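You operate a simulated robot arm through the tools that you are given. There is no shell and no other tool. Be economical: measure what you need, move in short steps, check, and stop when the job is done.

Carry out the task below with a simulated robot arm. There is one attempt and no reset: what you move stays moved.

TASK
Dose 10 ml of dye into beaker C, then add water to its 60 mark.
Fine: one stroke of the doser; leave both spouts swung aside and the beaker on the green pad. Set down upright: what you pick out.

The check looks at the end state, three seconds after you hand in, the way a careful person would. Anything else that was tipped, shoved, dropped, spilled or broken makes it a failure.

THE ROBOT
A 6-joint arm with a two-finger parallel gripper, fixed in place. Base frame: the origin is at the foot of the arm, x ahead of it, y to its left, z up; the work surface is at about z = 850. Readings come in mm, degrees, newtons and seconds.
With the tool pointing down near the work surface it reaches from about 180 to 760 mm from the base axis. Its first joint turns from -166.0 to 166.0 degrees. Payload 3.91 kg.
The tool frame sits at the grasp point between the pads (the TCP): z along the fingers, y along the line on which they close. The tips reach 30 mm beyond it. The gripper opens to 110 mm. The fingers are 20 mm wide and 10 mm thick; the gripper's body (48 by 112 mm) begins 55 mm behind the TCP.
Orientation is that of the tool frame in the base frame, as [roll, pitch, yaw] about the fixed x, y, z axes, in that order (R = Rz(yaw) Ry(pitch) Rx(roll)). With the fingers straight down and closing along the base's y, the tool's x points along the base's -x, its y along +y and its z along -z.

THE INTERFACE
- The arm moves only by the tool drive_tool. Its arguments are lists of equal length, an entry for each row: "claw": the opening, from 0 (shut) to 1 (fully open); "delta_pos": the shift along the tool's x, y, z in mm, a list of three; "rotation": the turn, a rotation vector about the tool's x, y, z in degrees, a list of three. In form: {"claw": [claw, ...], "delta_pos": [[dx, dy, dz], ...], "rotation": [[wx, wy, wz], ...]}. A call has 1 to 12 rows; each row is the pose to reach, as a shift and turn from the pose commanded when the call began, along the tool's axes at that moment. Rows are played at 5 a second. More than 50 mm and 8.6 degrees between two rows, or a gripper value outside its range, and nothing of the call is played. Where a pose cannot be reached the arm comes as near as it can. A force on the tool above 60 N (or 10 N above the force at the start of the call, whichever is more), or a blocked arm, ends the call early, and 0.2 s more pass. The fingers move at their own pace (about 45 mm/s each) and stop on an object; they squeeze with about 31 N. The grip force told is the motor's: it shows also when the fingers shut on nothing. Time passes only in rows, and 0.2 s behind the last, so rows that repeat a pose let the fingers close. It gives the time, the measured TCP pose, the force on the tool (base axes), the opening and the grip force at its end, in the units of the frame above (readings bear some noise), with the torque about the TCP (base axes, N m) and any sound that the robot's microphone picked up.
- Cameras (640 x 400 px; columns grow to the right, rows downward): "scene" is fixed at [48.3, 650.7, 1710.1]; the picture's right is [-0.46, -0.89, 0.00], its down [-0.71, 0.37, -0.60] and it looks along [0.53, -0.28, -0.80] (base axes); focal length 339 px, centre (320, 200). "wrist" rides on the gripper at [71, 22, -107] in the tool frame; the picture's right is [-0.29, 0.96, 0.00], its down [-0.76, -0.23, -0.61] and it looks along [-0.58, -0.18, 0.79] (tool axes); focal length 243 px, centre (320, 200). There is no depth. A picture from a camera that has moved, and an enlarged one, comes with that camera's place and axes in the base frame and with its lens. The place of the scene camera against the robot may be out by one fixed shift of up to 18 mm in any direction.
- grab_frame(camera): a new picture of that camera. No time passes.
- slide_trunk(by): slides the trunk up (or, below 0, down) by that many mm; the arm rides with it, the base frame stays. It gives what a move gives, with no picture.
- inspect(camera, box): a new picture of the part [left, top, right, bottom] of that camera's present view, enlarged. No time passes.
- sign_off(): hands the job in; it is judged then, once.

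Go step by step. Nothing tells you positions but the pictures and the camera data: compare them with the known pose of the tool, close in by small moves and look again before you grip or let go. The budget is 120 turns and 68 pictures, counting those below and the enlarged ones. Unless the task says otherwise, let go and move clear before handing in, and close with one line.

The tools are called after "Request:" by a JSON object that holds its "api" and its "payload". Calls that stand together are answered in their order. drive_tool: Moves the arm, as the interface text tells. Its arguments: {"type":"object","properties":{"claw":{"type":"array"},"delta_pos":{"type":"array"},"rotation":{"type":"array"}},"required":["claw","delta_pos","rotation"]} The other tools are called the same way: slide_trunk (by) slides the trunk up or down; grab_frame (camera) takes a picture; inspect (camera, box) takes an enlarged picture of a part of a camera's view; sign_off () hands the job in.

At the start:

```text
clock: 0.0
tool_pos: [370.3, 142.1, 1234.8]
orientation: [-179.9, 0.0, 179.9]
wrist_force: [0.2, -0.3, 1.2]
wrist_torque: [0.0, -0.02, 0.01]
finger_gap: 110.1
finger_force: 0.1
trunk travel left (down, up): [-525.0, 65.0]
```

scene: 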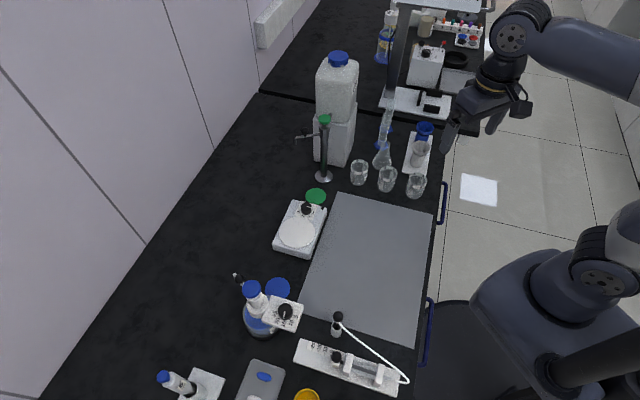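
wrist: 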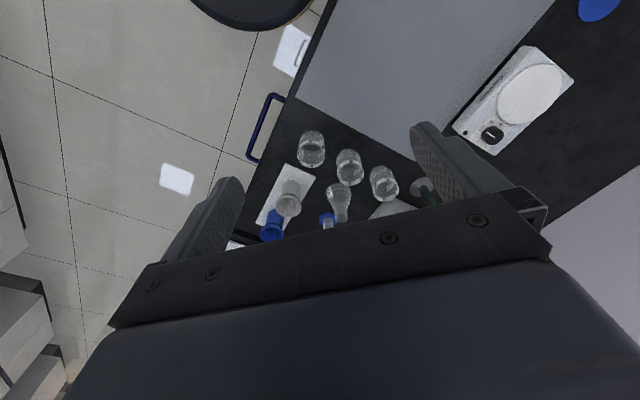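

I see a bench with three beakers, a water canister with a tap, green and blue pads, and a bottle-top doser. I'll look closer at each first.

Request:
{"api": "inspect", "payload": {"camera": "scene", "box": [280, 40, 460, 220]}}

Request:
{"api": "inspect", "payload": {"camera": "scene", "box": [220, 180, 340, 350]}}

Request:
{"api": "inspect", "payload": {"camera": "scene", "box": [140, 300, 420, 400]}}

Request:
{"api": "inspect", "payload": {"camera": "scene", "box": [340, 150, 440, 210]}}

```text
2.22 times, centred on (370, 130) of scene
camera zoom: at [48.3, 650.7, 1710.1], right [-0.46, -0.89, 0.0], down [-0.71, 0.37, -0.6], along [0.53, -0.28, -0.8], focal length 753 px, centre (209, 356)
```

zoom: 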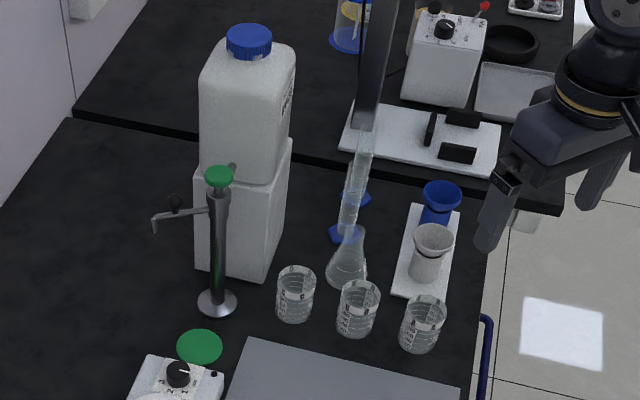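

```text
2.35 times, centred on (280, 265) of scene
camera zoom: at [48.3, 650.7, 1710.1], right [-0.46, -0.89, 0.0], down [-0.71, 0.37, -0.6], along [0.53, -0.28, -0.8], focal length 798 px, centre (414, 47)
```

zoom: 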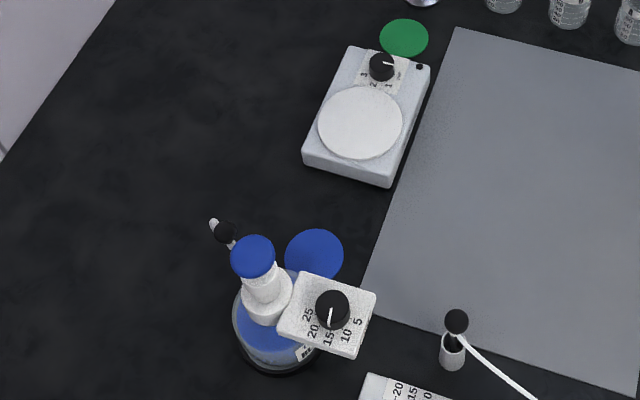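

```text
2.29 times, centred on (280, 350) of scene
camera zoom: at [48.3, 650.7, 1710.1], right [-0.46, -0.89, 0.0], down [-0.71, 0.37, -0.6], along [0.53, -0.28, -0.8], focal length 775 px, centre (411, -143)
```

zoom: 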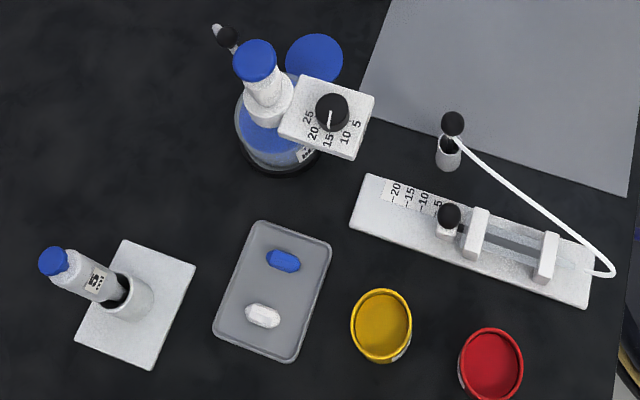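

```text
6.40 times, centred on (390, 180) of scene
camera zoom: at [48.3, 650.7, 1710.1], right [-0.46, -0.89, 0.0], down [-0.71, 0.37, -0.6], along [0.53, -0.28, -0.8], focal length 2169 px, centre (-128, 328)
```

zoom: 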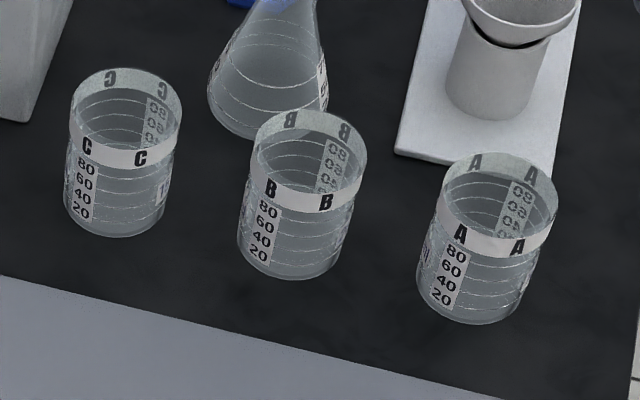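

Beaker C is at about (625, 203), the green pad about (638, 354), the blue pad about (409, 588), and the doser bottle about (332, 660). Next I'll bring the wrist camera round to look at the doser.

Request:
{"api": "drive_tool", "payload": {"claw": [1, 1, 1, 1, 1, 1, 1, 1, 1], "delta_pos": [[16, 34, 0], [32, 68, 0], [48, 102, 0], [65, 137, 0], [81, 171, 0], [97, 205, 0], [113, 240, 0], [130, 274, 0], [130, 274, 0]], "rotation": [[0, 0, -7.5], [0, 0, -15], [0, 0, -22.5], [0, 0, -30], [0, 0, -37.5], [0, 0, -45], [0, 0, -52.5], [0, 0, -60], [0, 0, -60]]}}

Request:
{"api": "grab_frame", "payload": {"camera": "wrist"}}

```text
clock: 2.0
tool_pos: [243.1, 417.3, 1234.6]
orientation: [180.0, 0.0, -120.0]
wrist_force: [-1.0, 0.1, 0.5]
wrist_torque: [0.0, -0.02, -0.01]
finger_gap: 110.2
finger_force: 0.0
trunk travel left (down, up): [-525.0, 65.0]
```

```text
61 pictures are left
camera wrist: at [188.5, 367.7, 1342.6], right [-0.68, 0.73, 0.0], down [0.58, 0.54, 0.61], along [0.44, 0.42, -0.79], focal length 243 px, centre (320, 200)
```

wrist: 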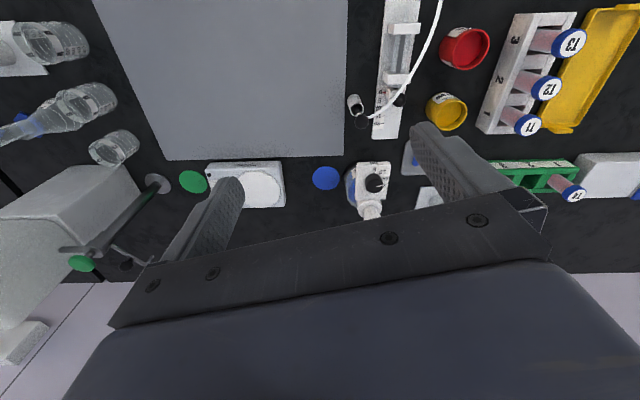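

The wrist view puts the blue pad near (405, 594) and the green pad near (630, 365). I'll zoom in on the doser and the water tap.

Request:
{"api": "inspect", "payload": {"camera": "wrist", "box": [300, 140, 420, 230]}}

Request:
{"api": "inspect", "payload": {"camera": "wrist", "box": [50, 100, 230, 290]}}

Request:
{"api": "inspect", "payload": {"camera": "scene", "box": [225, 265, 305, 345]}}

Request:
{"api": "inspect", "payload": {"camera": "scene", "box": [285, 100, 375, 210]}}

```text
4.44 times, centred on (360, 185) of wrist
camera zoom: at [188.5, 367.7, 1342.6], right [-0.68, 0.73, 0.0], down [0.58, 0.54, 0.61], along [0.44, 0.42, -0.79], focal length 1078 px, centre (142, 267)
```

zoom: 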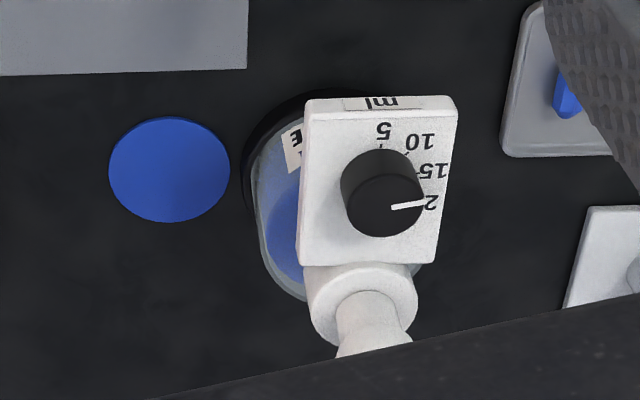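

```text
2.11 times, centred on (140, 195) of wrist
camera zoom: at [188.5, 367.7, 1342.6], right [-0.68, 0.73, 0.0], down [0.58, 0.54, 0.61], along [0.44, 0.42, -0.79], focal length 511 px, centre (699, 210)
```

zoom: 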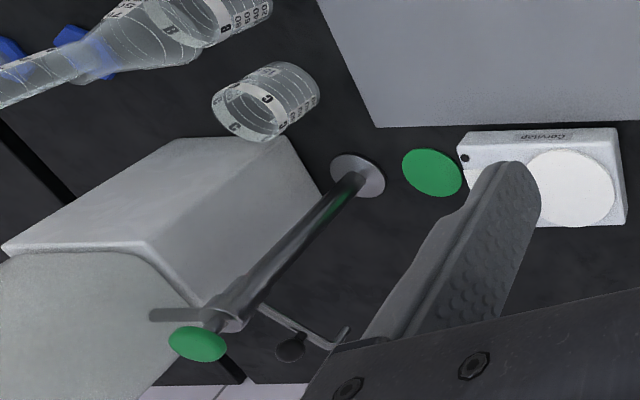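

```text
5.00 times, centred on (265, 305) of scene
camera zoom: at [48.3, 650.7, 1710.1], right [-0.46, -0.89, 0.0], down [-0.71, 0.37, -0.6], along [0.53, -0.28, -0.8], focal length 1695 px, centre (595, -325)
```

zoom: 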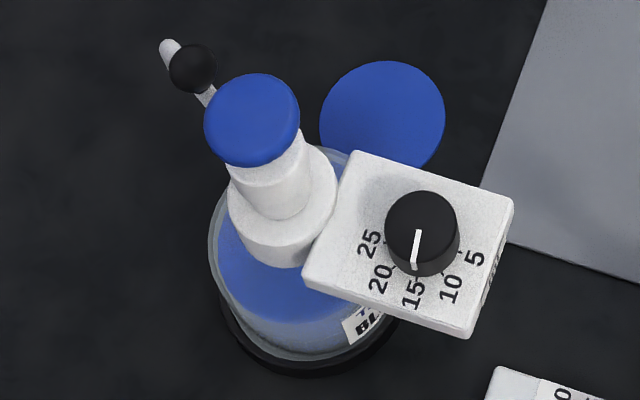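

```text
3.64 times, centred on (330, 155) of scene
camera zoom: at [48.3, 650.7, 1710.1], right [-0.46, -0.89, 0.0], down [-0.71, 0.37, -0.6], along [0.53, -0.28, -0.8], focal length 1233 px, centre (284, 364)
```

zoom: 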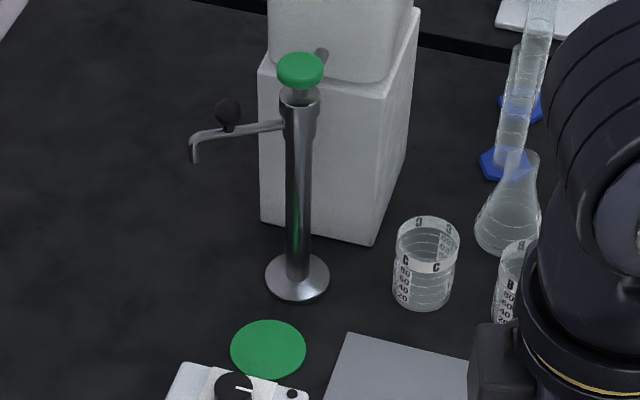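

The dial points at 15 and sits on a horizontal plate at about (298, 607, 980). The plunger cap is behind it at about (326, 657, 1090). I'll come closer above the dial.

Request:
{"api": "drive_tool", "payload": {"claw": [1, 1, 1, 1, 1, 1], "delta_pos": [[-33, 10, 27], [-67, 19, 54], [-100, 29, 81], [-133, 38, 108], [-166, 48, 135], [-166, 48, 135]], "rotation": [[0, 0, 0], [0, 0, 0], [0, 0, 0], [0, 0, 0], [0, 0, 0], [0, 0, 0]]}}

Request:
{"api": "grab_frame", "payload": {"camera": "wrist"}}

Request:
{"api": "grab_frame", "payload": {"camera": "scene"}}

```text
clock: 3.4
tool_pos: [284.0, 584.5, 1100.7]
orientation: [-180.0, 0.1, -120.1]
wrist_force: [-0.3, 1.0, 0.3]
wrist_torque: [-0.03, 0.02, -0.03]
finger_gap: 109.9
finger_force: 0.1
trunk travel left (down, up): [-525.0, 65.0]
```

```text
56 pictures are left
camera wrist: at [229.4, 535.4, 1207.8], right [-0.68, 0.73, 0.0], down [0.58, 0.54, 0.61], along [0.44, 0.41, -0.79], focal length 243 px, centre (320, 200)
```

wrist: 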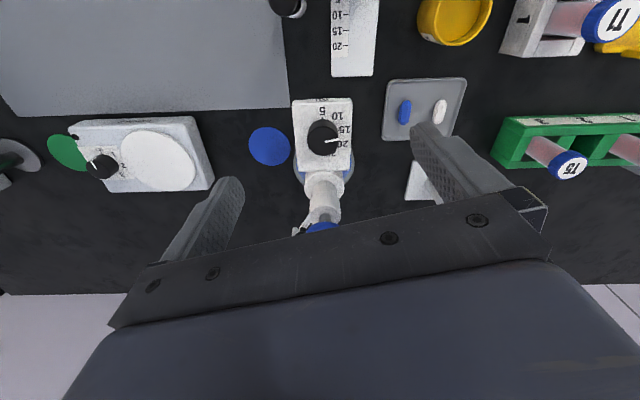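

```text
55 pictures are left
```

scene: 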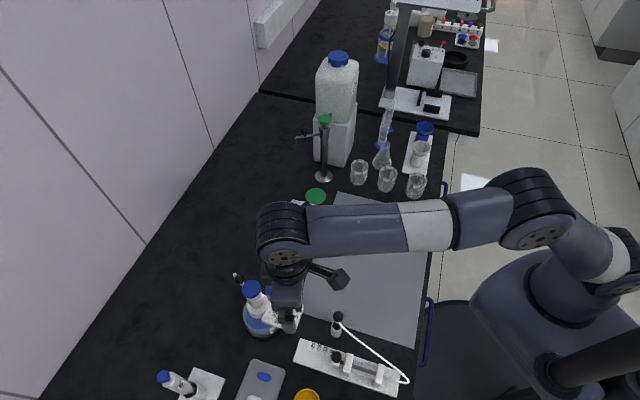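

The knob's top is at about (295, 600, 990). I'll zoom in on the dial to measure the angle from 15 to 10.

Request:
{"api": "inspect", "payload": {"camera": "wrist", "box": [280, 90, 370, 240]}}

```text
2.67 times, centred on (325, 165) of wrist
camera zoom: at [229.4, 535.4, 1207.8], right [-0.68, 0.73, 0.0], down [0.58, 0.54, 0.61], along [0.44, 0.41, -0.79], focal length 647 px, centre (307, 293)
```

zoom: 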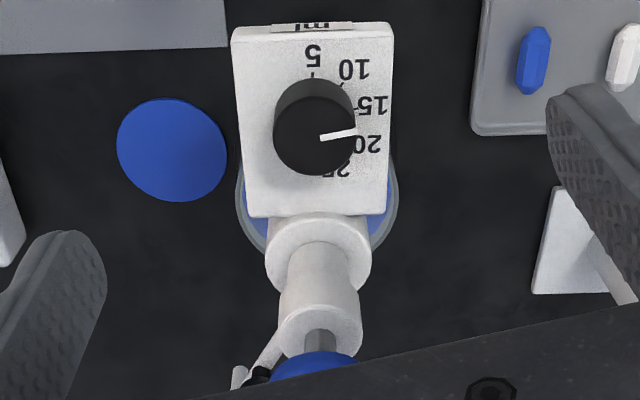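

Going from 15 to 10 is roughly a 40° counter-clockwise turn seen from above. I'll line up over the knob, pre-rotated clockwise.

Request:
{"api": "drive_tool", "payload": {"claw": [0.6, 0.6, 0.6, 0.6, 0.6], "delta_pos": [[-5, 0, 16], [-10, -1, 33], [-15, -1, 50], [-19, -2, 64], [-19, -2, 64]], "rotation": [[0, 0, 7.5], [0, 0, 15], [0, 0, 22], [0, 0, 29], [0, 0, 29]]}}

Request:
{"api": "grab_frame", "payload": {"camera": "wrist"}}

```text
clock: 4.6
tool_pos: [294.3, 600.0, 1035.6]
orientation: [-180.0, 0.0, -149.2]
wrist_force: [-0.3, -0.9, -0.1]
wrist_torque: [-0.01, 0.0, -0.03]
finger_gap: 66.1
finger_force: 0.1
trunk travel left (down, up): [-525.0, 65.0]
```

```text
53 pictures are left
camera wrist: at [221.6, 582.7, 1143.5], right [-0.24, 0.97, 0.0], down [0.77, 0.19, 0.61], along [0.59, 0.15, -0.79], focal length 243 px, centre (320, 200)
```

wrist: 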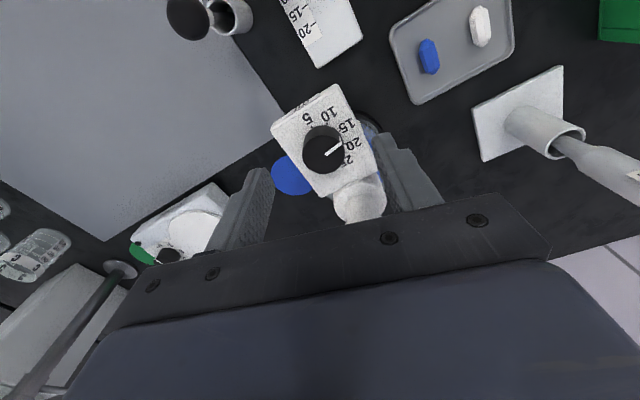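

The knob is centred between the fingers. I'll descend about 22 mm, close on the knob and look.

Request:
{"api": "drive_tool", "payload": {"claw": [0.6, 0.6, 0.6, 0.4, 0.2, 0.2, 0.2], "delta_pos": [[0, 0, 8], [0, 0, 16], [0, 0, 22], [0, 0, 22], [0, 0, 22], [0, 0, 22], [0, 0, 22]], "rotation": [[0, 0, 0], [0, 0, 0], [0, 0, 0], [0, 0, 0], [0, 0, 0], [0, 0, 0], [0, 0, 0]]}}

Request:
{"api": "grab_frame", "payload": {"camera": "wrist"}}

```text
clock: 6.2
tool_pos: [294.3, 600.1, 1014.5]
orientation: [180.0, 0.0, -149.0]
wrist_force: [-1.8, 3.5, -1.1]
wrist_torque: [0.27, 0.02, 0.0]
finger_gap: 29.8
finger_force: 44.8
trunk travel left (down, up): [-525.0, 65.0]
```

```text
52 pictures are left
camera wrist: at [221.2, 582.9, 1122.0], right [-0.24, 0.97, 0.0], down [0.77, 0.19, 0.61], along [0.59, 0.15, -0.79], focal length 243 px, centre (320, 200)
```

wrist: 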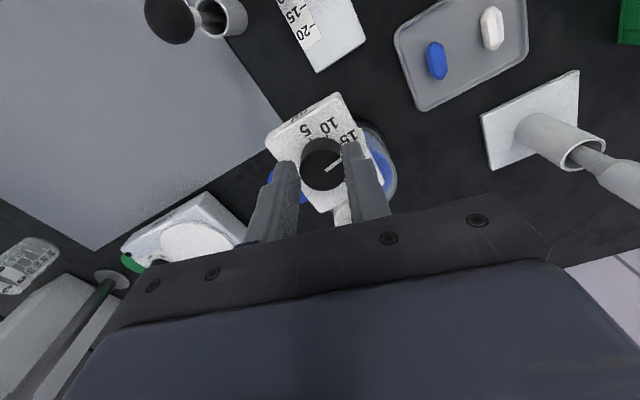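

The knob is gripped at 29.8 mm. I'll turn it 22° counter-clockwise.

Request:
{"api": "drive_tool", "payload": {"claw": [0.2, 0.2, 0.2, 0.2, 0.2], "delta_pos": [[0, 0, 0], [0, 0, 0], [0, 0, 0], [0, 0, 0], [0, 0, 0]], "rotation": [[0, 0, -6], [0, 0, -12], [0, 0, -17], [0, 0, -22], [0, 0, -22]]}}

Request:
{"api": "inspect", "payload": {"camera": "wrist", "box": [260, 80, 400, 220]}}

```text
clock: 7.4
tool_pos: [294.5, 598.4, 1013.7]
orientation: [-179.9, 0.0, -127.0]
wrist_force: [0.9, -7.9, 1.6]
wrist_torque: [-0.8, 0.18, 0.0]
finger_gap: 29.8
finger_force: 45.4
trunk travel left (down, up): [-525.0, 65.0]
```

```text
2.86 times, centred on (330, 150) of wrist
camera zoom: at [234.9, 555.4, 1122.1], right [-0.59, 0.81, 0.0], down [0.64, 0.47, 0.61], along [0.49, 0.36, -0.79], focal length 693 px, centre (291, 343)
```

zoom: 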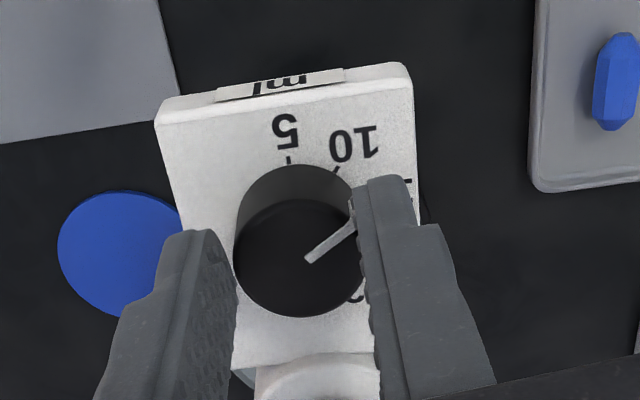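

The pointer is halfway to 10. I'll release, rotate back, regrip and turn the remaining ~17°.

Request:
{"api": "drive_tool", "payload": {"claw": [0.45, 0.45, 0.45, 0.45, 0.45, 0.2, 0.2, 0.2, 0.2], "delta_pos": [[0, 0, 0], [0, 0, 0], [0, 0, 0], [0, 0, 0], [0, 0, 0], [0, 0, 0], [0, 0, 0], [0, 0, 0], [0, 0, 0]], "rotation": [[0, 0, 0], [0, 0, 0], [0, 0, 7], [0, 0, 14], [0, 0, 20], [0, 0, 20], [0, 0, 20], [0, 0, 20], [0, 0, 20]]}}

Request:
{"api": "drive_tool", "payload": {"claw": [0.2, 0.2, 0.2, 0.2], "delta_pos": [[0, 0, 0], [0, 0, 0], [0, 0, 0], [0, 0, 0]], "rotation": [[0, 0, -6], [0, 0, -12], [0, 0, -17], [0, 0, -17]]}}

Request:
{"api": "inspect", "payload": {"camera": "wrist", "box": [260, 80, 400, 220]}}

```text
clock: 9.4
tool_pos: [294.7, 600.2, 1014.0]
orientation: [-180.0, 0.0, -147.1]
wrist_force: [-1.1, 1.0, 0.1]
wrist_torque: [0.14, -0.03, -0.02]
finger_gap: 29.8
finger_force: 45.2
trunk travel left (down, up): [-525.0, 65.0]
```

```text
clock: 10.4
tool_pos: [295.8, 598.6, 1014.4]
orientation: [-179.9, -0.1, -130.1]
wrist_force: [4.6, -6.1, -5.2]
wrist_torque: [0.37, -0.76, -0.06]
finger_gap: 29.7
finger_force: 45.0
trunk travel left (down, up): [-525.0, 65.0]
```

```text
2.86 times, centred on (330, 150) of wrist
camera zoom: at [232.9, 559.4, 1122.0], right [-0.55, 0.84, 0.0], down [0.67, 0.43, 0.61], along [0.51, 0.33, -0.79], focal length 693 px, centre (291, 343)
```

zoom: 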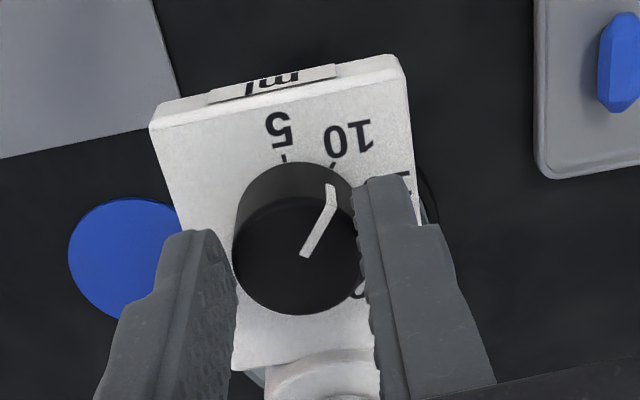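

The pointer looks aligned with 10. I'll release, rise and verify.

Request:
{"api": "drive_tool", "payload": {"claw": [0.5, 0.5, 0.5, 0.5, 0.6], "delta_pos": [[0, 0, 0], [0, 0, 0], [0, 0, -20], [0, 0, -60], [0, 0, -60]], "rotation": [[0, 0, 0], [0, 0, 0], [0, 0, 0], [0, 0, 0], [0, 0, 0]]}}

Request:
{"api": "inspect", "payload": {"camera": "wrist", "box": [260, 90, 400, 230]}}

Request:
{"api": "inspect", "payload": {"camera": "scene", "box": [225, 265, 305, 345]}}

```text
clock: 11.6
tool_pos: [297.3, 598.8, 1075.5]
orientation: [-180.0, 0.0, -130.1]
wrist_force: [0.4, -0.2, -0.2]
wrist_torque: [0.0, -0.02, 0.02]
finger_gap: 65.8
finger_force: 0.1
trunk travel left (down, up): [-525.0, 65.0]
```

```text
2.86 times, centred on (330, 160) of wrist
camera zoom: at [232.8, 558.8, 1182.6], right [-0.55, 0.84, 0.0], down [0.67, 0.43, 0.61], along [0.51, 0.33, -0.79], focal length 693 px, centre (291, 314)
```

zoom: 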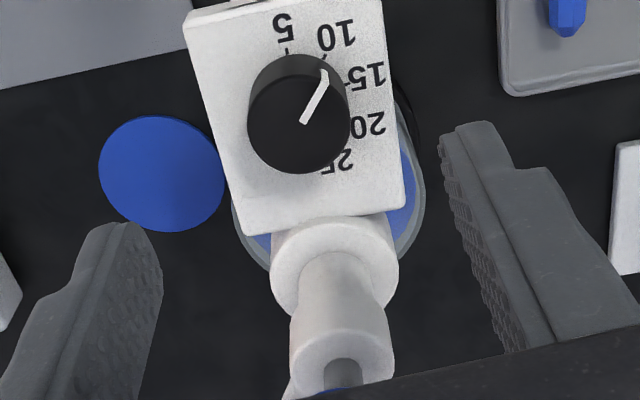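

```text
5.00 times, centred on (265, 305) of scene
camera zoom: at [48.3, 650.7, 1710.1], right [-0.46, -0.89, 0.0], down [-0.71, 0.37, -0.6], along [0.53, -0.28, -0.8], focal length 1695 px, centre (595, -325)
```

zoom: 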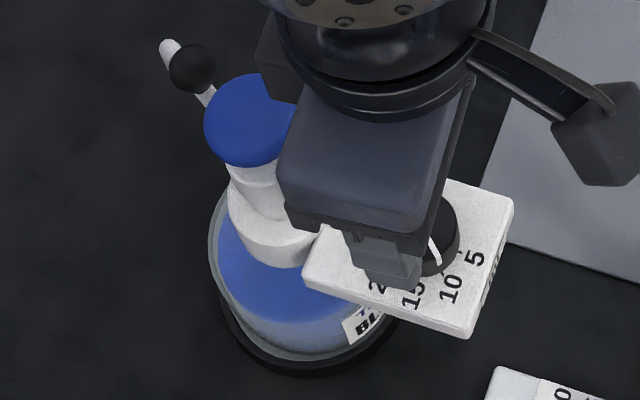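

The dial reads 10. Next I'll travel above beaker C, estimated at (618, 211).

Request:
{"api": "drive_tool", "payload": {"claw": [0.8, 0.8, 0.8, 0.8, 0.8, 0.8, 0.8, 0.8, 0.8, 0.8, 0.8, 0.8], "delta_pos": [[8, -45, -5], [16, -90, -10], [25, -135, -10], [33, -180, -10], [41, -225, -10], [49, -270, -10], [57, -315, -10], [65, -360, -10], [74, -405, -10], [82, -450, -5], [90, -495, 0], [90, -495, 0]], "rotation": [[0, 0, 0], [0, 0, 0], [0, 0, 0], [0, 0, 3], [0, 0, 3], [0, 0, 3], [0, 0, 3], [0, 0, 3], [0, 0, 3], [0, 0, 3], [0, 0, 3], [0, 0, 3]]}}

Request:
{"api": "grab_frame", "payload": {"camera": "wrist"}}

```text
clock: 14.2
tool_pos: [617.9, 214.0, 1075.1]
orientation: [179.9, -0.1, -133.0]
wrist_force: [-0.8, 0.4, 0.1]
wrist_torque: [-0.01, 0.02, -0.01]
finger_gap: 88.2
finger_force: 0.0
trunk travel left (down, up): [-525.0, 65.0]
```

```text
47 pictures are left
camera wrist: at [552.3, 176.8, 1182.5], right [-0.5, 0.87, 0.0], down [0.69, 0.4, 0.61], along [0.53, 0.3, -0.79], focal length 243 px, centre (320, 200)
```

wrist: 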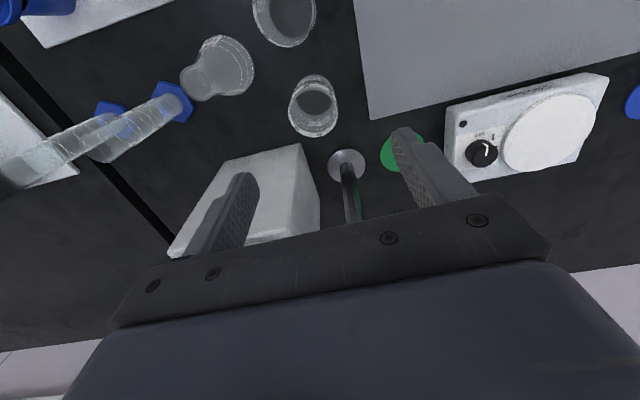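

C is almost below. I'll zoom in for an accurate position.

Request:
{"api": "inspect", "payload": {"camera": "wrist", "box": [260, 60, 370, 150]}}

```text
4.44 times, centred on (315, 105) of wrist
camera zoom: at [552.3, 176.8, 1182.5], right [-0.5, 0.87, 0.0], down [0.69, 0.4, 0.61], along [0.53, 0.3, -0.79], focal length 1078 px, centre (342, 622)
```

zoom: 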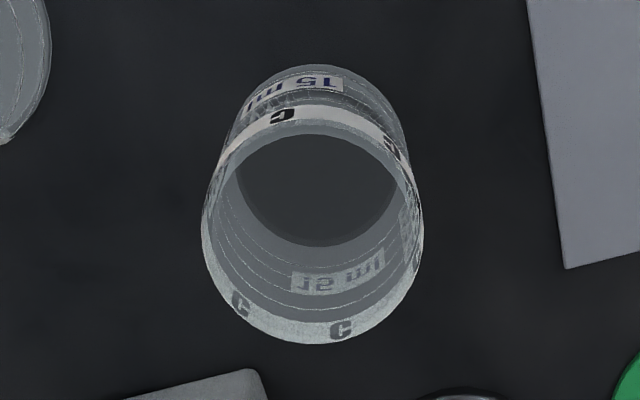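

Beaker C is centred at (629, 211), about 54 mm wide with its rim near z = 917. I'll descend around it.

Request:
{"api": "drive_tool", "payload": {"claw": [0.8, 0.8, 0.8, 0.8, 0.8, 0.8], "delta_pos": [[-5, -10, 30], [-5, -10, 75], [-5, -10, 115], [-5, -10, 155], [-5, -10, 182], [-5, -10, 182]], "rotation": [[0, 0, 0], [0, 0, 0], [0, 0, 0], [0, 0, 0], [0, 0, 0], [0, 0, 0]]}}

Request:
{"api": "grab_frame", "payload": {"camera": "wrist"}}

```text
clock: 15.6
tool_pos: [623.1, 210.1, 889.3]
orientation: [180.0, 0.0, -133.1]
wrist_force: [-0.2, -0.7, 0.9]
wrist_torque: [0.0, 0.02, -0.01]
finger_gap: 88.1
finger_force: 0.0
trunk travel left (down, up): [-525.0, 65.0]
```

```text
45 pictures are left
camera wrist: at [559.7, 173.5, 997.2], right [-0.5, 0.87, 0.0], down [0.69, 0.4, 0.61], along [0.53, 0.3, -0.79], focal length 243 px, centre (320, 200)
```

wrist: 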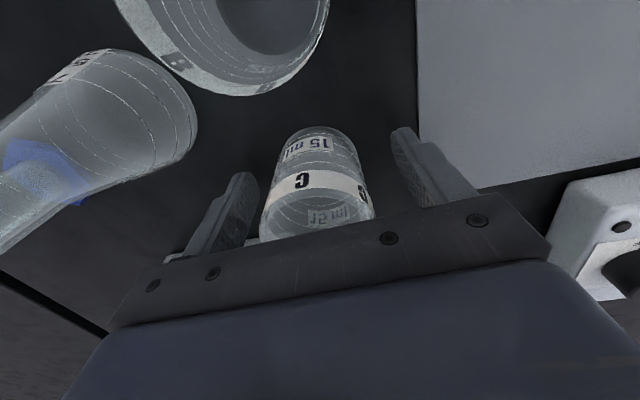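

The beaker is centred between the fingers. Before closing I'll check the label and whether anything is inside.

Request:
{"api": "inspect", "payload": {"camera": "wrist", "box": [240, 110, 400, 250]}}

Request:
{"api": "drive_tool", "payload": {"claw": [0.8, 0.6, 0.4, 0.4, 0.4, 0.4], "delta_pos": [[-4, 0, 0], [-4, 0, 0], [-4, 0, 0], [-4, 0, 0], [-4, 0, 0], [-4, 0, 0]], "rotation": [[0, 0, 0], [0, 0, 0], [0, 0, 0], [0, 0, 0], [0, 0, 0], [0, 0, 0]]}}

```text
2.86 times, centred on (320, 180) of wrist
camera zoom: at [559.7, 173.5, 997.2], right [-0.5, 0.87, 0.0], down [0.69, 0.4, 0.61], along [0.53, 0.3, -0.79], focal length 693 px, centre (320, 257)
```

zoom: 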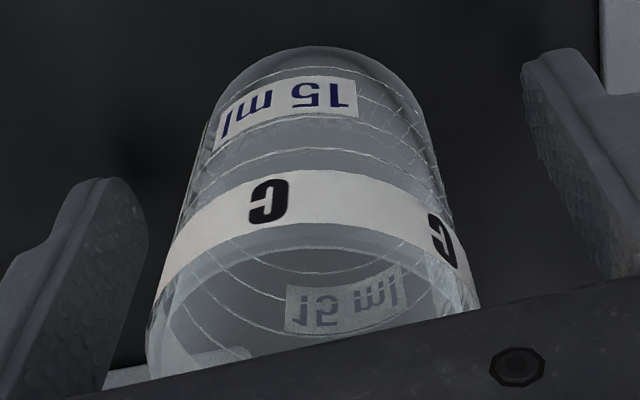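

```text
clock: 17.0
tool_pos: [627.2, 213.2, 889.8]
orientation: [179.9, 0.1, -133.1]
wrist_force: [-0.3, 0.7, 0.1]
wrist_torque: [-0.01, 0.02, 0.02]
finger_gap: 51.3
finger_force: 31.4
trunk travel left (down, up): [-525.0, 65.0]
```

C is gripped at 51 mm. I'll lift it and carry it over toward the blue pad, turning so the fingers clear the doser.

Request:
{"api": "drive_tool", "payload": {"claw": [0.4, 0.4, 0.4, 0.4], "delta_pos": [[0, 0, -30], [0, 0, -70], [0, 0, -115], [0, 0, -115]], "rotation": [[0, 0, 0], [0, 0, 0], [0, 0, 0], [0, 0, 0]]}}

Request:
{"api": "drive_tool", "payload": {"claw": [0.4, 0.4, 0.4, 0.4, 0.4, 0.4, 0.4, 0.4, 0.4, 0.4, 0.4, 0.4], "delta_pos": [[-10, 35, 0], [-21, 70, 0], [-31, 105, 0], [-42, 140, 0], [-52, 175, 0], [-62, 210, 0], [-73, 245, 0], [-83, 280, 0], [-94, 315, 0], [-104, 350, 0], [-114, 385, 0], [-124, 418, 0]], "rotation": [[0, 0, -7], [0, 0, -14], [0, 0, -21], [0, 0, -28], [0, 0, -35], [0, 0, -42], [0, 0, -49], [0, 0, -56], [0, 0, -63], [0, 0, -70], [0, 0, -77], [0, 0, -84]]}}

Request:
{"api": "grab_frame", "payload": {"camera": "wrist"}}

Request:
{"api": "grab_frame", "payload": {"camera": "scene"}}

```text
clock: 18.0
tool_pos: [626.6, 212.7, 1006.0]
orientation: [179.9, 0.0, -133.1]
wrist_force: [-1.3, -0.2, -0.1]
wrist_torque: [-0.03, -0.02, -0.01]
finger_gap: 51.4
finger_force: 30.9
trunk travel left (down, up): [-525.0, 65.0]
```

```text
clock: 20.6
tool_pos: [408.4, 589.0, 1006.6]
orientation: [-180.0, 0.0, -49.0]
wrist_force: [0.4, -0.7, -0.1]
wrist_torque: [-0.01, -0.03, -0.01]
finger_gap: 51.2
finger_force: 30.8
trunk travel left (down, up): [-525.0, 65.0]
```

```text
43 pictures are left
camera wrist: at [438.7, 521.4, 1114.0], right [-0.91, -0.41, 0.0], down [-0.33, 0.72, 0.61], along [-0.25, 0.55, -0.79], focal length 243 px, centre (320, 200)
```

wrist: 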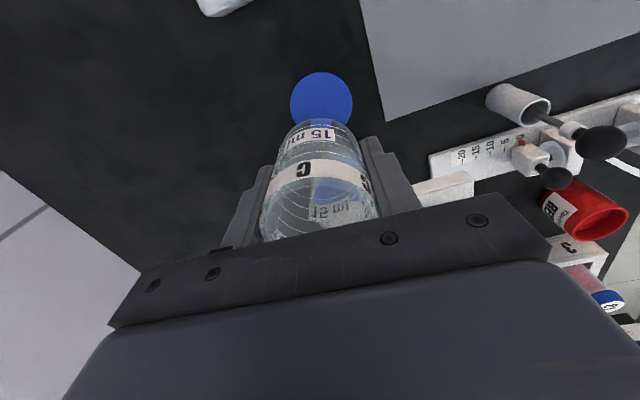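

```text
42 pictures are left
```

scene: 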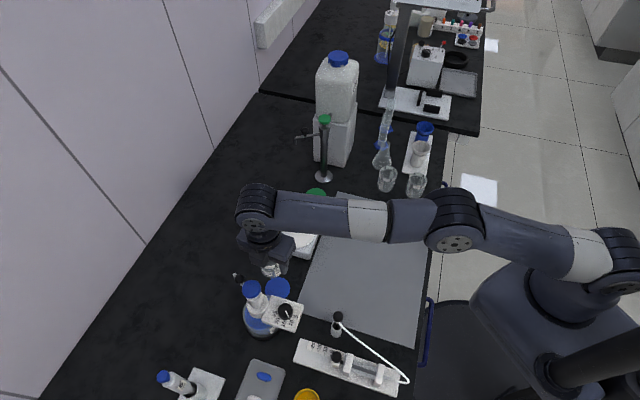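

The beaker hangs directly over the blue pad at (408, 588). I'll lower it onto the pad.

Request:
{"api": "drive_tool", "payload": {"claw": [0.4, 0.4, 0.4, 0.4, 0.4, 0.4], "delta_pos": [[0, 0, 40], [0, 0, 80], [0, 0, 100], [0, 0, 110], [0, 0, 113], [0, 0, 113]], "rotation": [[0, 0, 0], [0, 0, 0], [0, 0, 0], [0, 0, 0], [0, 0, 0], [0, 0, 0]]}}

Request:
{"api": "inspect", "payload": {"camera": "scene", "box": [220, 240, 330, 340]}}

```text
clock: 22.0
tool_pos: [409.8, 588.8, 894.2]
orientation: [180.0, 0.0, -49.0]
wrist_force: [0.0, 0.1, 0.2]
wrist_torque: [-0.02, -0.02, -0.03]
finger_gap: 51.3
finger_force: 31.1
trunk travel left (down, up): [-525.0, 65.0]
```

```text
4.00 times, centred on (275, 290) of scene
camera zoom: at [48.3, 650.7, 1710.1], right [-0.46, -0.89, 0.0], down [-0.71, 0.37, -0.6], along [0.53, -0.28, -0.8], focal length 1356 px, centre (500, -160)
```

zoom: 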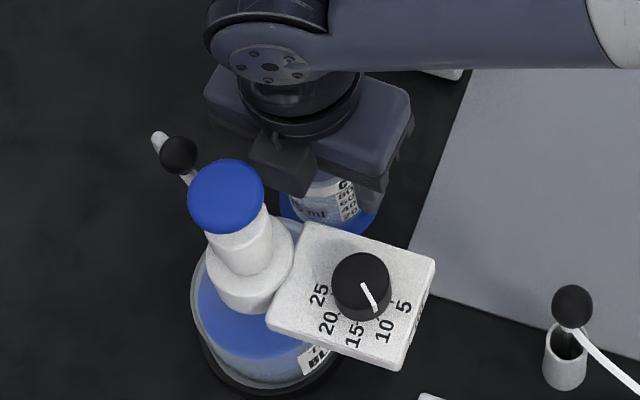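

Still a few mm above the pad. I'll ease down and release.

Request:
{"api": "drive_tool", "payload": {"claw": [0.4, 0.4, 0.4], "delta_pos": [[0, 0, 2], [0, 0, 3.5], [0, 0, 3.5]], "rotation": [[0, 0, 0], [0, 0, 0], [0, 0, 0]]}}

```text
clock: 22.8
tool_pos: [410.3, 588.8, 893.6]
orientation: [-179.8, 0.0, -49.0]
wrist_force: [2.0, 1.3, 12.4]
wrist_torque: [-0.02, 0.02, 0.03]
finger_gap: 51.6
finger_force: 31.5
trunk travel left (down, up): [-525.0, 65.0]
```

Contact felt at 12 N, so the beaker is on the pad. I'll open and rise.

Request:
{"api": "drive_tool", "payload": {"claw": [0.5, 0.6, 0.7, 0.7, 0.7, 0.7, 0.7, 0.7, 0.7], "delta_pos": [[0, 0, -1], [0, 0, -1], [0, 0, -1], [0, 0, -1], [0, 0, -30], [0, 0, -75], [0, 0, -120], [0, 0, -165], [0, 0, -165]], "rotation": [[0, 0, 0], [0, 0, 0], [0, 0, 0], [0, 0, 0], [0, 0, 0], [0, 0, 0], [0, 0, 0], [0, 0, 0], [0, 0, 0]]}}

Request:
{"api": "grab_frame", "payload": {"camera": "wrist"}}

Request:
{"api": "inspect", "payload": {"camera": "scene", "box": [220, 240, 330, 340]}}

```text
clock: 24.8
tool_pos: [404.9, 583.0, 1053.5]
orientation: [-179.9, 0.0, -49.2]
wrist_force: [0.3, -0.2, -0.4]
wrist_torque: [-0.01, 0.02, 0.01]
finger_gap: 77.1
finger_force: 0.1
out of reach, approached as far as the arm can: row 8, 9
trunk travel left (down, up): [-525.0, 65.0]
```

```text
40 pictures are left
camera wrist: at [434.4, 515.3, 1161.8], right [-0.91, -0.41, 0.0], down [-0.32, 0.72, 0.61], along [-0.25, 0.56, -0.79], focal length 243 px, centre (320, 200)
```

wrist: 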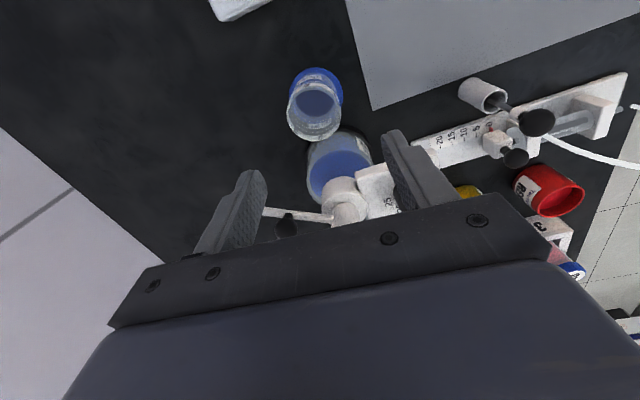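

```text
4.00 times, centred on (275, 290) of scene
camera zoom: at [48.3, 650.7, 1710.1], right [-0.46, -0.89, 0.0], down [-0.71, 0.37, -0.6], along [0.53, -0.28, -0.8], focal length 1356 px, centre (500, -160)
```

zoom: 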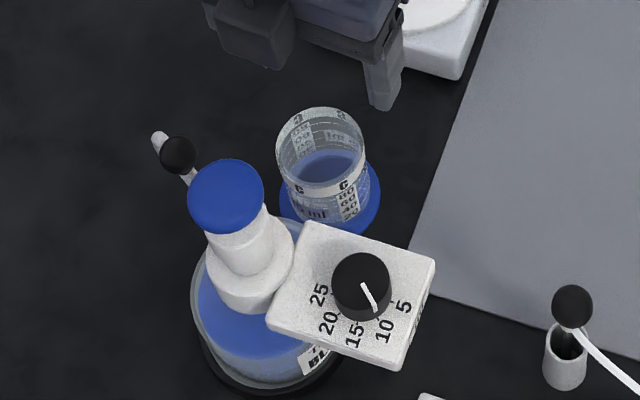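

C stands on the blue pad. The spout's black knob is at about (399, 672, 1000), beyond reach with the tool at this height, so I'll raise the trunk to gain reach.

Request:
{"api": "slide_trunk", "payload": {"by": 64}}

Request:
{"api": "drive_tool", "payload": {"claw": [1, 1, 1, 1, 1, 1, 1], "delta_pos": [[0, 0, 6], [0, 0, 12], [0, 0, 18], [0, 0, 24], [0, 0, 30], [0, 0, 40], [0, 0, 40]], "rotation": [[0, 0, -7.5], [0, 0, -15], [0, 0, -22.5], [0, 0, -30], [0, 0, -37], [0, 0, -44], [0, 0, -44]]}}

Request:
{"api": "grab_frame", "payload": {"camera": "wrist"}}

```text
clock: 25.8
tool_pos: [405.6, 582.3, 1118.3]
orientation: [-179.9, -0.1, -49.1]
wrist_force: [-0.7, -1.0, -0.3]
wrist_torque: [0.01, 0.01, 0.01]
finger_gap: 76.8
finger_force: 0.0
trunk travel left (down, up): [-589.0, 1.0]
```

```text
clock: 27.4
tool_pos: [404.7, 583.3, 1076.4]
orientation: [-180.0, -0.1, -5.0]
wrist_force: [0.5, 0.1, -0.1]
wrist_torque: [0.04, 0.0, -0.03]
finger_gap: 110.2
finger_force: 0.1
trunk travel left (down, up): [-589.0, 1.0]
```

```text
38 pictures are left
camera wrist: at [472.7, 556.3, 1185.4], right [-0.37, -0.93, 0.0], down [-0.74, 0.29, 0.61], along [-0.56, 0.23, -0.79], focal length 243 px, centre (320, 200)
```

wrist: 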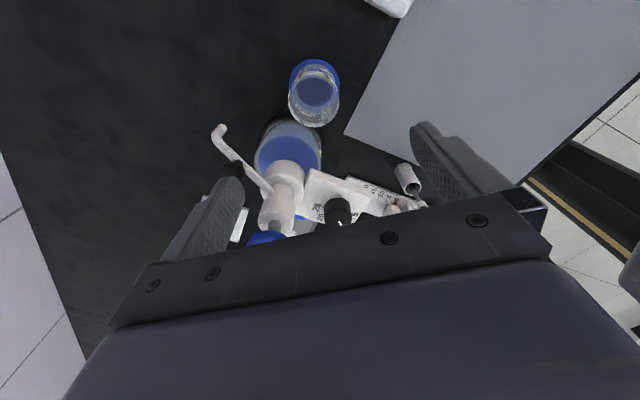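

I can clearly see the spout arm with its bent tip and knob. I'll shift +y so the far finger hangs beyond the spout knob, still high.

Request:
{"api": "drive_tool", "payload": {"claw": [1, 1, 1], "delta_pos": [[3, -26, 0], [6, -53, 0], [6, -53, 0]], "rotation": [[0, 0, 0], [0, 0, 0], [0, 0, 0]]}}

Request:
{"api": "grab_frame", "payload": {"camera": "wrist"}}

```text
clock: 28.2
tool_pos: [400.1, 597.1, 1073.8]
orientation: [-180.0, -0.1, -5.1]
wrist_force: [1.0, -0.4, -0.2]
wrist_torque: [0.01, 0.0, 0.0]
finger_gap: 110.0
finger_force: 0.0
out of reach, approached as far as the arm can: row 1, 2, 3
trunk travel left (down, up): [-589.0, 1.0]
```

```text
37 pictures are left
camera wrist: at [468.4, 569.8, 1181.6], right [-0.37, -0.93, 0.0], down [-0.74, 0.3, 0.61], along [-0.56, 0.23, -0.79], focal length 243 px, centre (320, 200)
```

wrist: 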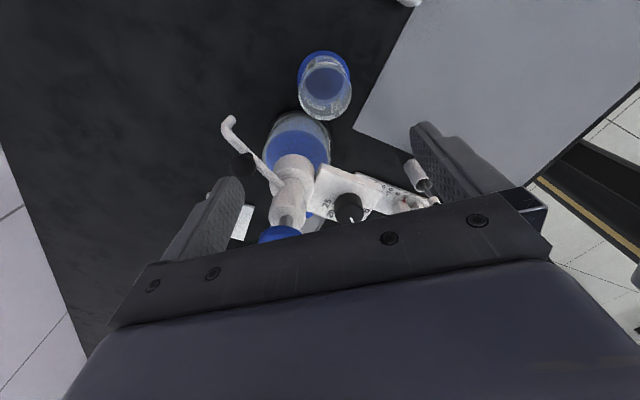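

Straight down falls ~30 mm short. Instead I'll come at the knob with the tool tilted outward and grip it, so I back off and turn first.

Request:
{"api": "drive_tool", "payload": {"claw": [0.5, 0.5, 0.5, 0.5, 0.4, 0.4, 0.4, 0.4, 0.4, 0.4], "delta_pos": [[3, 20, -3], [6, 40, -6], [9, 50, -10], [9, 55, -10], [9, 55, -10], [9, 55, -10], [9, 55, -10], [9, 55, -10], [9, 55, -10], [9, 55, -10]], "rotation": [[0, 0, 0], [0, 0, 8], [0, 0, 16], [0, 0, 24], [0, 0, 32], [0, 0, 40], [0, 0, 48.5], [0, 0, 57], [0, 0, 65.5], [0, 0, 74]]}}

Request:
{"api": "drive_tool", "payload": {"claw": [0.4, 0.4, 0.4, 0.4, 0.4, 0.4], "delta_pos": [[0, 0, 0], [0, 0, 0], [0, 0, 0], [0, 0, 0], [0, 0, 0], [0, 0, 0]], "rotation": [[0, -7, 0], [0, -14, 0], [0, -21, 0], [0, -28, 0], [0, -35, 0], [0, -35, 0]]}}

Request:
{"api": "grab_frame", "payload": {"camera": "wrist"}}

```text
clock: 30.4
tool_pos: [406.4, 541.8, 1084.6]
orientation: [-179.9, 0.0, -79.3]
wrist_force: [0.5, 0.6, 0.3]
wrist_torque: [0.02, -0.02, 0.03]
finger_gap: 44.0
finger_force: 0.1
trunk travel left (down, up): [-589.0, 1.0]
```

```text
clock: 31.8
tool_pos: [404.5, 542.7, 1084.4]
orientation: [-179.8, 35.1, -79.0]
wrist_force: [-0.5, -0.1, -0.9]
wrist_torque: [0.02, 0.0, 0.01]
finger_gap: 43.7
finger_force: 0.1
trunk travel left (down, up): [-589.0, 1.0]
```

```text
36 pictures are left
camera wrist: at [405.9, 420.8, 1131.7], right [-0.98, 0.05, 0.17], down [0.17, 0.31, 0.93], along [0.0, 0.95, -0.31], focal length 243 px, centre (320, 200)
```

wrist: 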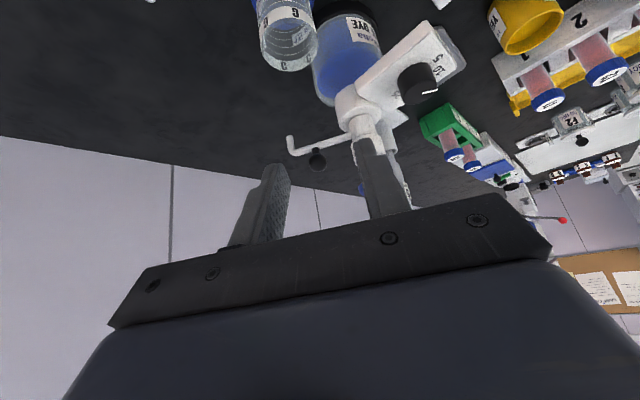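

The knob is confirmed at (400, 672, 1000). I'll move to a pre-grasp point about 50 mm short of it.

Request:
{"api": "drive_tool", "payload": {"claw": [0.31, 0.31, 0.31, 0.31], "delta_pos": [[-19, -7, 25], [-38, -13, 50], [-57, -20, 74], [-57, -20, 74]], "rotation": [[0, 0, 0], [0, 0, 0], [0, 0, 0], [0, 0, 0]]}}

Request:
{"api": "grab_frame", "payload": {"camera": "wrist"}}

Request:
{"api": "inspect", "payload": {"camera": "scene", "box": [200, 210, 330, 340]}}

```text
clock: 32.8
tool_pos: [406.7, 635.2, 1056.8]
orientation: [-179.9, 34.9, -79.0]
wrist_force: [-0.3, 0.4, -0.5]
wrist_torque: [-0.02, -0.01, 0.03]
finger_gap: 34.0
finger_force: 0.1
trunk travel left (down, up): [-589.0, 1.0]
```

```text
35 pictures are left
camera wrist: at [407.7, 513.1, 1104.1], right [-0.98, 0.05, 0.17], down [0.17, 0.31, 0.93], along [0.0, 0.95, -0.32], focal length 243 px, centre (320, 200)
```

wrist: 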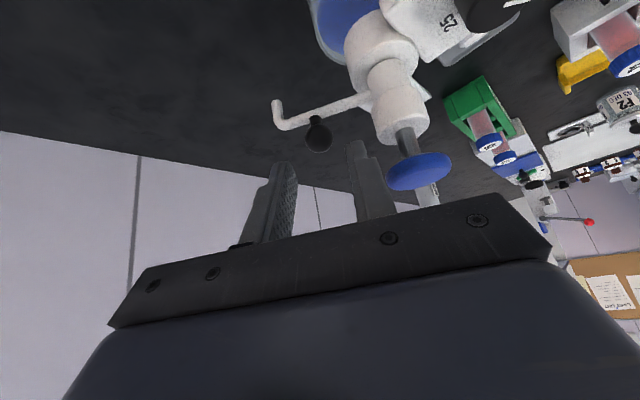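

```text
3.08 times, centred on (265, 275) of scene
camera zoom: at [48.3, 650.7, 1710.1], right [-0.46, -0.89, 0.0], down [-0.71, 0.37, -0.6], along [0.53, -0.28, -0.8], focal length 1043 px, centre (489, -31)
```

zoom: 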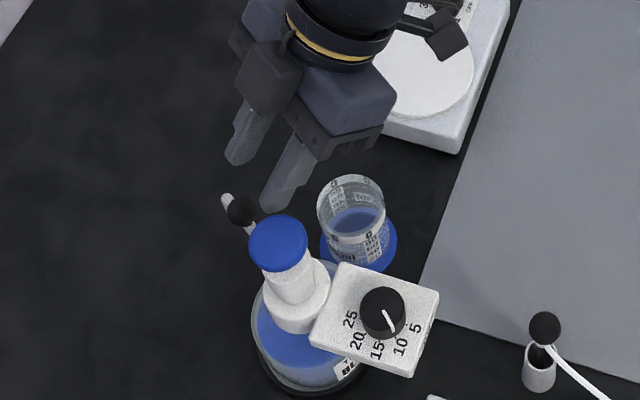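

Aligned with the knob. I'll advance 44 mm and close.

Request:
{"api": "drive_tool", "payload": {"claw": [0.31, 0.31, 0.31, 0.31, 0.1, 0.1, 0.1], "delta_pos": [[1, -1, 16], [1, -1, 32], [2, -1, 44], [2, -1, 44], [2, -1, 44], [2, -1, 44], [2, -1, 44]], "rotation": [[0, 0, 0], [0, 0, 0], [0, 0, 0], [0, 0, 0], [0, 0, 0], [0, 0, 0], [0, 0, 0]]}}

Request:
{"api": "grab_frame", "payload": {"camera": "wrist"}}

```text
clock: 34.4
tool_pos: [401.9, 656.6, 1020.4]
orientation: [-179.9, 35.1, -78.8]
wrist_force: [-8.0, -2.0, 4.5]
wrist_torque: [0.05, 0.09, 0.0]
finger_gap: 19.9
finger_force: 45.2
trunk travel left (down, up): [-589.0, 1.0]
```

```text
33 pictures are left
camera wrist: at [403.3, 536.2, 1066.9], right [-0.98, 0.05, 0.17], down [0.17, 0.31, 0.93], along [0.0, 0.95, -0.32], focal length 243 px, centre (320, 200)
```

wrist: 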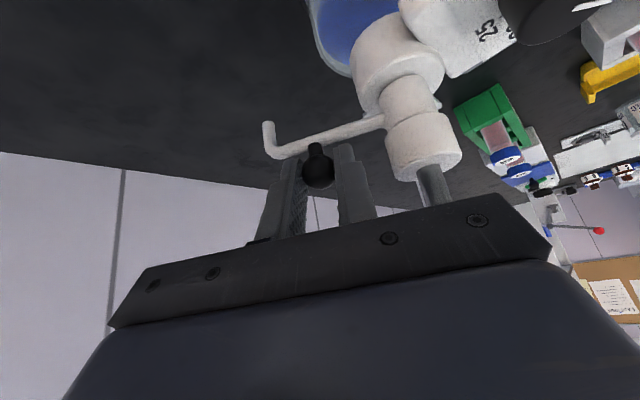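

The knob is held. I'll swing the spout clockwise about the doser axis (344, 657), doing half the arc first.

Request:
{"api": "drive_tool", "payload": {"claw": [0.1, 0.1, 0.1, 0.1, 0.1], "delta_pos": [[6, 2, -4.2], [11.7, 5, -8.2], [17, 8.8, -12], [21.9, 13.5, -15.4], [21.9, 13.5, -15.4]], "rotation": [[4.3, 0, 6.14], [8.6, 0, 12.28], [12.9, 0, 18.42], [17.2, 0, 24.56], [17.2, 0, 24.56]]}}

Request:
{"api": "grab_frame", "payload": {"camera": "wrist"}}

```text
clock: 35.6
tool_pos: [396.5, 628.8, 1019.4]
orientation: [-179.9, 35.3, -109.1]
wrist_force: [6.4, 0.0, 8.2]
wrist_torque: [0.29, -0.23, -0.19]
finger_gap: 19.9
finger_force: 44.7
trunk travel left (down, up): [-589.0, 1.0]
```

```text
32 pictures are left
camera wrist: at [337.3, 522.1, 1066.5], right [-0.83, 0.54, 0.17], down [0.31, 0.18, 0.94], along [0.47, 0.82, -0.31], focal length 243 px, centre (320, 200)
```

wrist: 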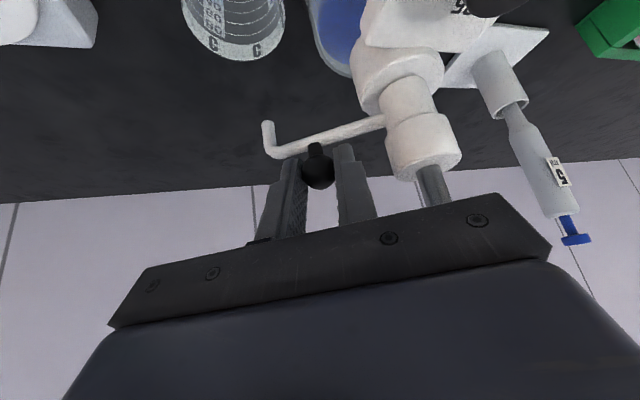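

The spout moves with the gripper. I'll do the second half of the arc.

Request:
{"api": "drive_tool", "payload": {"claw": [0.1, 0.1, 0.1, 0.1, 0.1], "delta_pos": [[6, 2, -4.2], [11.7, 5, -8.2], [17, 8.8, -12], [21.9, 13.5, -15.4], [21.9, 13.5, -15.4]], "rotation": [[4.3, 0, 6.14], [8.6, 0, 12.28], [12.9, 0, 18.42], [17.2, 0, 24.56], [17.2, 0, 24.56]]}}

Request:
{"api": "grab_frame", "payload": {"camera": "wrist"}}

Request:
{"api": "inspect", "payload": {"camera": "scene", "box": [220, 240, 330, 340]}}

```text
clock: 36.8
tool_pos: [379.3, 604.9, 1020.5]
orientation: [-179.9, 35.0, -139.2]
wrist_force: [33.6, -3.1, 10.3]
wrist_torque: [-0.02, -0.74, -0.14]
finger_gap: 19.8
finger_force: 45.2
trunk travel left (down, up): [-589.0, 1.0]
```

```text
31 pictures are left
camera wrist: at [274.0, 544.1, 1067.1], right [-0.44, 0.88, 0.17], down [0.36, 0.0, 0.93], along [0.82, 0.47, -0.32], focal length 243 px, centre (320, 200)
```

wrist: 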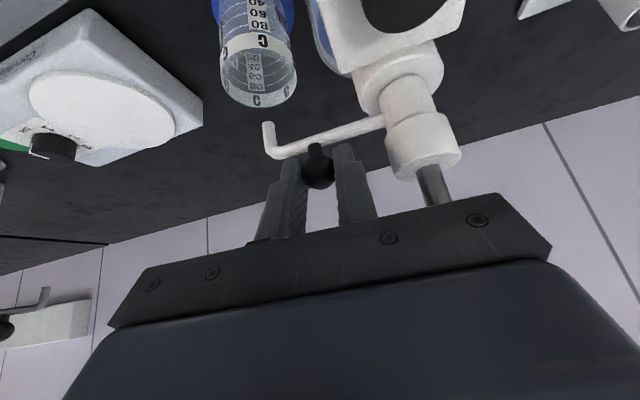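

```text
4.00 times, centred on (275, 290) of scene
camera zoom: at [48.3, 650.7, 1710.1], right [-0.46, -0.89, 0.0], down [-0.71, 0.37, -0.6], along [0.53, -0.28, -0.8], focal length 1356 px, centre (500, -160)
```

zoom: 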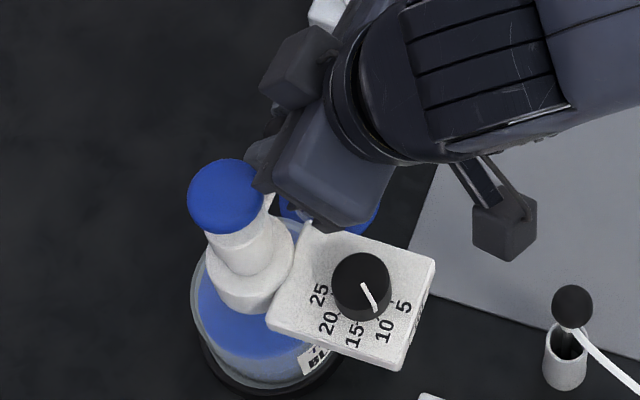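

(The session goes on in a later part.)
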